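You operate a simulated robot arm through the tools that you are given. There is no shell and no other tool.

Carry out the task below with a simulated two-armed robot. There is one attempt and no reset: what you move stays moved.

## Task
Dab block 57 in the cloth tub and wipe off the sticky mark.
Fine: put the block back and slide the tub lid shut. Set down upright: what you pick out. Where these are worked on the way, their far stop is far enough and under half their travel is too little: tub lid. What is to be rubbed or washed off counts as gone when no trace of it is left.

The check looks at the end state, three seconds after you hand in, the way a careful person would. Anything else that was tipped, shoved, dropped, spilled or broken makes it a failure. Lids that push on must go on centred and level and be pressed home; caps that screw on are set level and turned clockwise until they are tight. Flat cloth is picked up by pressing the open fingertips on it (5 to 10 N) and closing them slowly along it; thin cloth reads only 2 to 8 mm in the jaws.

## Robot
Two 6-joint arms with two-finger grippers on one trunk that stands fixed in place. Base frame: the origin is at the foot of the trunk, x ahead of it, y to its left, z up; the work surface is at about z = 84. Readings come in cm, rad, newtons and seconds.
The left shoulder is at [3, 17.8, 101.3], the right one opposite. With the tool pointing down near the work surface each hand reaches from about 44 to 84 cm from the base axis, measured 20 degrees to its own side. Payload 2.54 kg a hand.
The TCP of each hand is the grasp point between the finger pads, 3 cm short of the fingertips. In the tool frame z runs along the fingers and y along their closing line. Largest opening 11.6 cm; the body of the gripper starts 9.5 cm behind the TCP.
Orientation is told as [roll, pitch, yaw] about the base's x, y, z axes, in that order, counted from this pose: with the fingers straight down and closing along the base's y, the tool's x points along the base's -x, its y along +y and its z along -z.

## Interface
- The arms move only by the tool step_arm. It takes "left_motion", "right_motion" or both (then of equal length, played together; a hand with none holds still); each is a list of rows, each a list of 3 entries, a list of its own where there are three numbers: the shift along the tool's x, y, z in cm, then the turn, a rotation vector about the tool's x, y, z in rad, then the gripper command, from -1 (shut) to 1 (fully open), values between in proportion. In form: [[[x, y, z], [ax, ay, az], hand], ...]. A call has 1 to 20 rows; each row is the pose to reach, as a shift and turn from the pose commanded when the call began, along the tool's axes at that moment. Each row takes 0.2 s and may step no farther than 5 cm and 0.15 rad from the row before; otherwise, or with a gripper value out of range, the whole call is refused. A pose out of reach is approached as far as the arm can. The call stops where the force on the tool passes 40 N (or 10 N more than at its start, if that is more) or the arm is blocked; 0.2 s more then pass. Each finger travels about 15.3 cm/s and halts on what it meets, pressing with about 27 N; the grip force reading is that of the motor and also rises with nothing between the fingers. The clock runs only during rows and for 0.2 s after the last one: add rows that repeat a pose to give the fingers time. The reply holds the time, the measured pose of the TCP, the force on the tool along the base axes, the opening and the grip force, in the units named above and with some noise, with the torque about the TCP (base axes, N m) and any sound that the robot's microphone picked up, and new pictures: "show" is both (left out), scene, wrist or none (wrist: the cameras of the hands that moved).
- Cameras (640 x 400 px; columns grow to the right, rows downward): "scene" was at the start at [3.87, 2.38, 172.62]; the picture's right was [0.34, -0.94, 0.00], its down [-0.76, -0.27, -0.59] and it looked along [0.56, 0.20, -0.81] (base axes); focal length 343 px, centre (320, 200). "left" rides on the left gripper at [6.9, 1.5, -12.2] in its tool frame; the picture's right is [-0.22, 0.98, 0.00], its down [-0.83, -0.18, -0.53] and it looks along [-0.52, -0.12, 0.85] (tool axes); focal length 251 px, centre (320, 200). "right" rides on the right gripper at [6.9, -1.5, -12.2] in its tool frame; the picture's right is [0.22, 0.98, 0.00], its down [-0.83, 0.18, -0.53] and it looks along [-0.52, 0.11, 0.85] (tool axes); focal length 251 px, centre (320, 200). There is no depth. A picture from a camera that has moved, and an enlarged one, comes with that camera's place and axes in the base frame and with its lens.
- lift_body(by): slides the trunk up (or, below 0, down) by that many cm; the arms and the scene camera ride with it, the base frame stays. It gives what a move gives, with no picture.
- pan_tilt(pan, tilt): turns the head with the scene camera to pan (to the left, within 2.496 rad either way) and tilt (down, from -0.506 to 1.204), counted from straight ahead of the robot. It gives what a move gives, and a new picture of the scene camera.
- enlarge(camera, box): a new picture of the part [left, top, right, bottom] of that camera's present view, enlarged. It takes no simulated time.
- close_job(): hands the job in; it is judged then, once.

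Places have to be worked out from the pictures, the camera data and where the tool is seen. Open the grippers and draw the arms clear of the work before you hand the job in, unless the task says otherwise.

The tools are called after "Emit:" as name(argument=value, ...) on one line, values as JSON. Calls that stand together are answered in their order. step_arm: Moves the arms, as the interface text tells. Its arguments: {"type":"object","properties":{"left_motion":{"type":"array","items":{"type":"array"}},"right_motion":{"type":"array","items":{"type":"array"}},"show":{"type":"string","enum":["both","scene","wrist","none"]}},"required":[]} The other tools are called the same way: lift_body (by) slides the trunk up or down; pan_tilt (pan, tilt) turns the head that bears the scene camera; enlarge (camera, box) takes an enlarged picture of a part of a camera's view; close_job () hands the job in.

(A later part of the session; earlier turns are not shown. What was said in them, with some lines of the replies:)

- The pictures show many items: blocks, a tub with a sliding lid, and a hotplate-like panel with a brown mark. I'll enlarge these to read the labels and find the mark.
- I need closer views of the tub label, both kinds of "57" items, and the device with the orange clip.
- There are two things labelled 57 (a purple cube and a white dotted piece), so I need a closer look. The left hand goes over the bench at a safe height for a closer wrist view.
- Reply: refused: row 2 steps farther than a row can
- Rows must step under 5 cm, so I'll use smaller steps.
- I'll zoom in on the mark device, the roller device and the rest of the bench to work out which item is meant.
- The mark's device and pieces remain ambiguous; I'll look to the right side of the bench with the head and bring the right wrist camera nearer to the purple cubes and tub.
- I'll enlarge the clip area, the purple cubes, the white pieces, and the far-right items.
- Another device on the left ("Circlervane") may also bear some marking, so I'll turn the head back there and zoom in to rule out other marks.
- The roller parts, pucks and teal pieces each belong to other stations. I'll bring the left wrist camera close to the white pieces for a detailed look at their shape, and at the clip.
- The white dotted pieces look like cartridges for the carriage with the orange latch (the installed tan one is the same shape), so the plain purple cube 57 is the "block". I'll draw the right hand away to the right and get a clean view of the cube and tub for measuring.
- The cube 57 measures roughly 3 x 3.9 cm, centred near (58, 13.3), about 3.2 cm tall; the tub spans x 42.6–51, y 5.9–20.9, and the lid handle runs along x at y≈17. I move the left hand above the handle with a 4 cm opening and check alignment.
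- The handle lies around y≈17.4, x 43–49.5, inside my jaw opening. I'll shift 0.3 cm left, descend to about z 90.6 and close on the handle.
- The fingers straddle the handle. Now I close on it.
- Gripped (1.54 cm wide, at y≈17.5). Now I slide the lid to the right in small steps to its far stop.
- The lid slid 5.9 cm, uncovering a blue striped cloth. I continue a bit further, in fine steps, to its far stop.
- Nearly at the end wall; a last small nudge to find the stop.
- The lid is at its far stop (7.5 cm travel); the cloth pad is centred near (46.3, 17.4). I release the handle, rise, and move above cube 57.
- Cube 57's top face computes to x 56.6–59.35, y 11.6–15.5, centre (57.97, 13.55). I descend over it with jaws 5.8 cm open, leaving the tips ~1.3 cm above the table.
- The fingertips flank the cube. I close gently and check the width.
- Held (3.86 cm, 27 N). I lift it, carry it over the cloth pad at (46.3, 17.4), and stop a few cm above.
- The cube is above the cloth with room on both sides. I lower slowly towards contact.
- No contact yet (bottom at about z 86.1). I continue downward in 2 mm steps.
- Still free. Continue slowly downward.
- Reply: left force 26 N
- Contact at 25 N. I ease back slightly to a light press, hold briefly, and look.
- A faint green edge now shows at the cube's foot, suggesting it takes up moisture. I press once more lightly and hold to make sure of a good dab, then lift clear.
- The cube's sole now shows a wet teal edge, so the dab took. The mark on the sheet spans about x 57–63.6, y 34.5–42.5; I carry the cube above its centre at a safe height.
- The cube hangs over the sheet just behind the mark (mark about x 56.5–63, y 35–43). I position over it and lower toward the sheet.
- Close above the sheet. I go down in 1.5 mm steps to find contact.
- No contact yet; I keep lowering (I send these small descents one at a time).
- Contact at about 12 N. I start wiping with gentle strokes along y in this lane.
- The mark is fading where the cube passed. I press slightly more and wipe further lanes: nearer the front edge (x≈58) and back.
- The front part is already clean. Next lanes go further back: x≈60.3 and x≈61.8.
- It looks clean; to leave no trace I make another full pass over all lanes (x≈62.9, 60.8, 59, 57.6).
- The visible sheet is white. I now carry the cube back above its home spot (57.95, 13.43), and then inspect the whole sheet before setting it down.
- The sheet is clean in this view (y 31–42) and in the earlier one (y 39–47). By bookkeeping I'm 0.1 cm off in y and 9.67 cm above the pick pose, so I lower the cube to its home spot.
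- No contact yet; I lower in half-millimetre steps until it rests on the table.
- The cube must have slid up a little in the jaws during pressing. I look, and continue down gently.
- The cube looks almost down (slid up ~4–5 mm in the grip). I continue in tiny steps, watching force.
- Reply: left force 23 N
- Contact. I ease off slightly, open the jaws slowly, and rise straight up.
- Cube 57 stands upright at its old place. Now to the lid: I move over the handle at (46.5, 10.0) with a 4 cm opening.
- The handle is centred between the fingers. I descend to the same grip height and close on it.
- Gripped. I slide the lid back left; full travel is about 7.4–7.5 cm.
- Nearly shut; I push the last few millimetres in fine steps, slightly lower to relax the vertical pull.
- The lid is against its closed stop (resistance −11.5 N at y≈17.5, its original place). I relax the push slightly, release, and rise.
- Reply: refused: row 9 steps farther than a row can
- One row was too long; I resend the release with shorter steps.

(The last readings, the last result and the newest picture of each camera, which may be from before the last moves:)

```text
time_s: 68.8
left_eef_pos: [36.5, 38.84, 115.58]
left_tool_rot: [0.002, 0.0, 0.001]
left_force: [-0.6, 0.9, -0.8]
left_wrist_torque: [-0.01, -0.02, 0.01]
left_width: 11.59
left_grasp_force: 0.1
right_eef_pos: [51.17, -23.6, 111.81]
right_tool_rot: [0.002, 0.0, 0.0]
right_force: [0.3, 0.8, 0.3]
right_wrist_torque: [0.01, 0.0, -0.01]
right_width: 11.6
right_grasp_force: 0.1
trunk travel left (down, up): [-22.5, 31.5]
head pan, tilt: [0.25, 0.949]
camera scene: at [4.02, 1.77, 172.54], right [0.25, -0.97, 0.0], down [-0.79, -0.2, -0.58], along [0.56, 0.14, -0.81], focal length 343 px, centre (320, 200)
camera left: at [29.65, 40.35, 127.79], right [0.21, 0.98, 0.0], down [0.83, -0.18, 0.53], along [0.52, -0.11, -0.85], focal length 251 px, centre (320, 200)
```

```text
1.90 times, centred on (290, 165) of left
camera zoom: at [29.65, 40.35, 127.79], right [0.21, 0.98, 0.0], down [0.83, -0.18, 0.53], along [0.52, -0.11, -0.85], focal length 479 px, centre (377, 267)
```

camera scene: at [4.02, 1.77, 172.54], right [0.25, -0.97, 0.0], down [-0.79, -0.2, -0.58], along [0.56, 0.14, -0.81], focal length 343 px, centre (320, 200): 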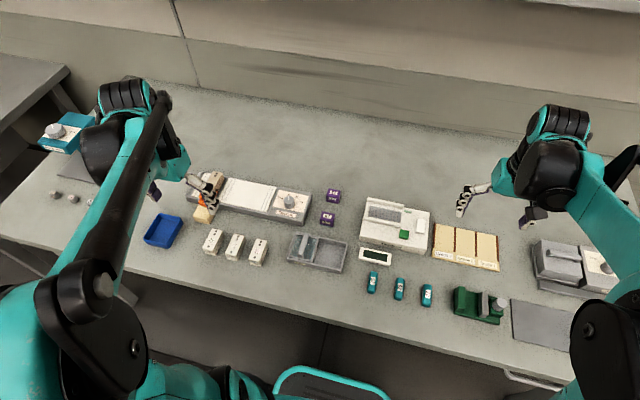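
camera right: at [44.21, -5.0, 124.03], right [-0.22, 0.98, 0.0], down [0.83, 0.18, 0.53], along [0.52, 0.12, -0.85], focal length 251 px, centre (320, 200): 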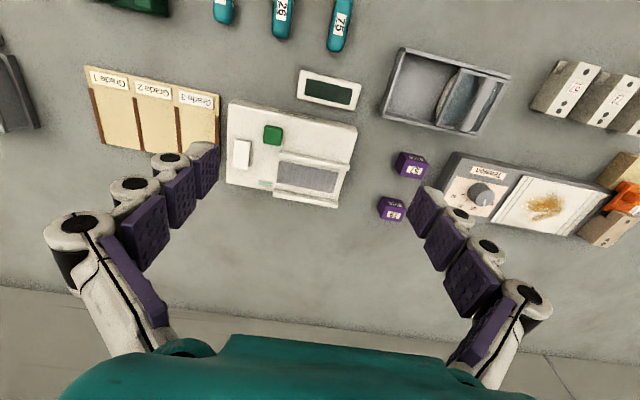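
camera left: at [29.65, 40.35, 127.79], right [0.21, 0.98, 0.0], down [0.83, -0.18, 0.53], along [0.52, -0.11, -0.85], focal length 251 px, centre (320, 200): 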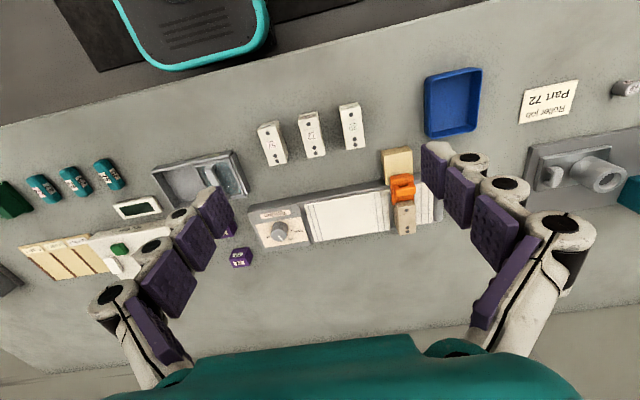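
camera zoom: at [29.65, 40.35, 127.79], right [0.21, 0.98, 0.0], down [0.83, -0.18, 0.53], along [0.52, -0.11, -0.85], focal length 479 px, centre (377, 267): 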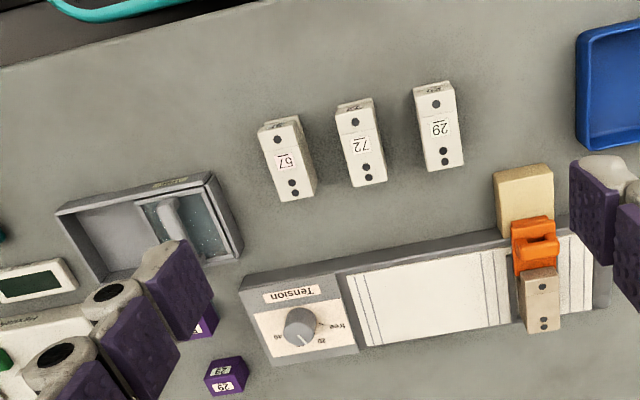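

The tub hasn't moved, its lid is shut, and cube 57 stands in place. I check the sheet closely for any last trace.

Emit:
enlarge(camera="scene", box=[205, 170, 305, 225])

Emit:
enlarge(camera="left", box=[295, 175, 415, 255])

Emit:
enlarge(camera="scene", box=[300, 225, 340, 270])

```text
6.40 times, centred on (255, 198) of scene
camera zoom: at [4.02, 1.77, 172.54], right [0.25, -0.97, 0.0], down [-0.79, -0.2, -0.58], along [0.56, 0.14, -0.81], focal length 2196 px, centre (736, 216)
```

zoom: 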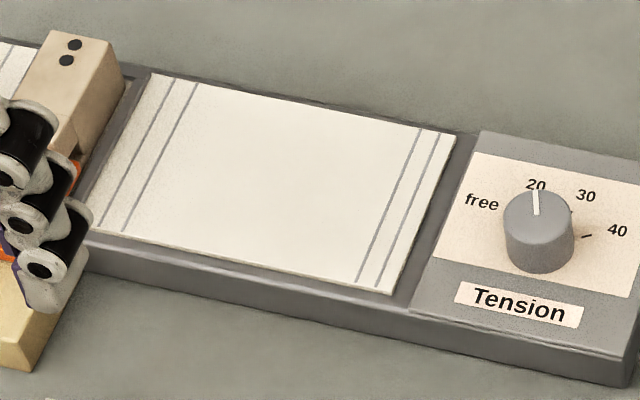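

```text
5.00 times, centred on (355, 215) of left
camera zoom: at [29.65, 40.35, 127.79], right [0.21, 0.98, 0.0], down [0.83, -0.18, 0.53], along [0.52, -0.11, -0.85], focal length 1257 px, centre (145, 125)
```

zoom: 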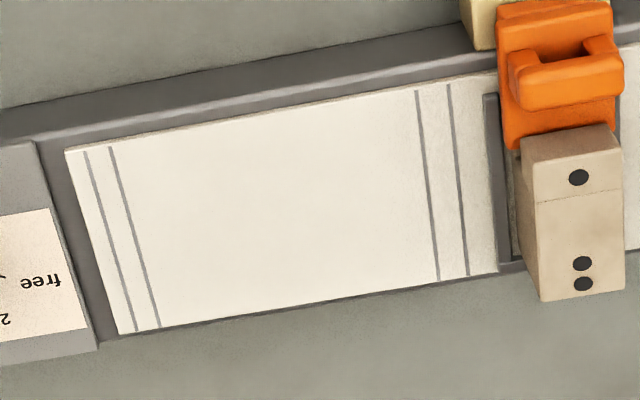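

```text
8.89 times, centred on (320, 248) of scene
camera zoom: at [4.02, 1.77, 172.54], right [0.25, -0.97, 0.0], down [-0.79, -0.2, -0.58], along [0.56, 0.14, -0.81], focal length 3050 px, centre (320, -222)
```

zoom: 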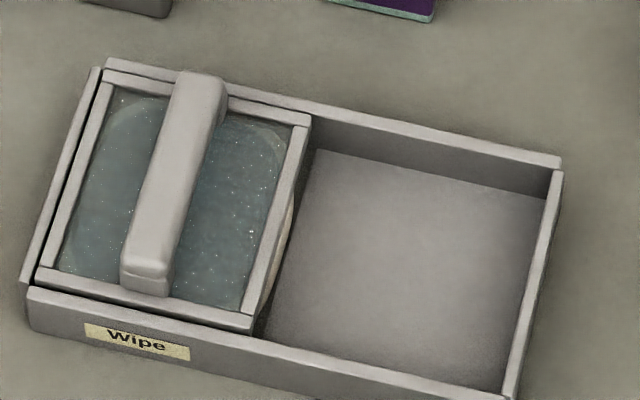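

No trace of the mark is left on the sheet. The lid is shut as at the start, cube 57 stands upright at its original place, and both grippers are open and clear, so I hand the job in.

Emit:
close_job()

```text
The job is handed in.
```

I handed in the job. Block 57 was dabbed in the "Wipe" tub and used to rub off the brown mark on the Tension sheet. The last close-up pictures show no trace of the mark.

- **Which block:** two pieces within reach carry the number 57, a purple cube and a white dotted piece. I took the purple cube to be "block 57". The white pieces look like cartridges for the carriage on the Tension device. This was a judgement from their shapes; nothing on the bench confirms it.
- **Tub lid:** I slid it about 7.5 cm to its far stop, then back until it met its closed stop. It sits where it did at the start, and the tub has not moved.
- **Block 57:** it stands upright in its original spot. It slid up a few millimetres in the jaws while wiping, so I lowered it until it met the table before letting go.
- **Arms:** both grippers are open and clear of the work, and the pictures show nothing else tipped or shoved.
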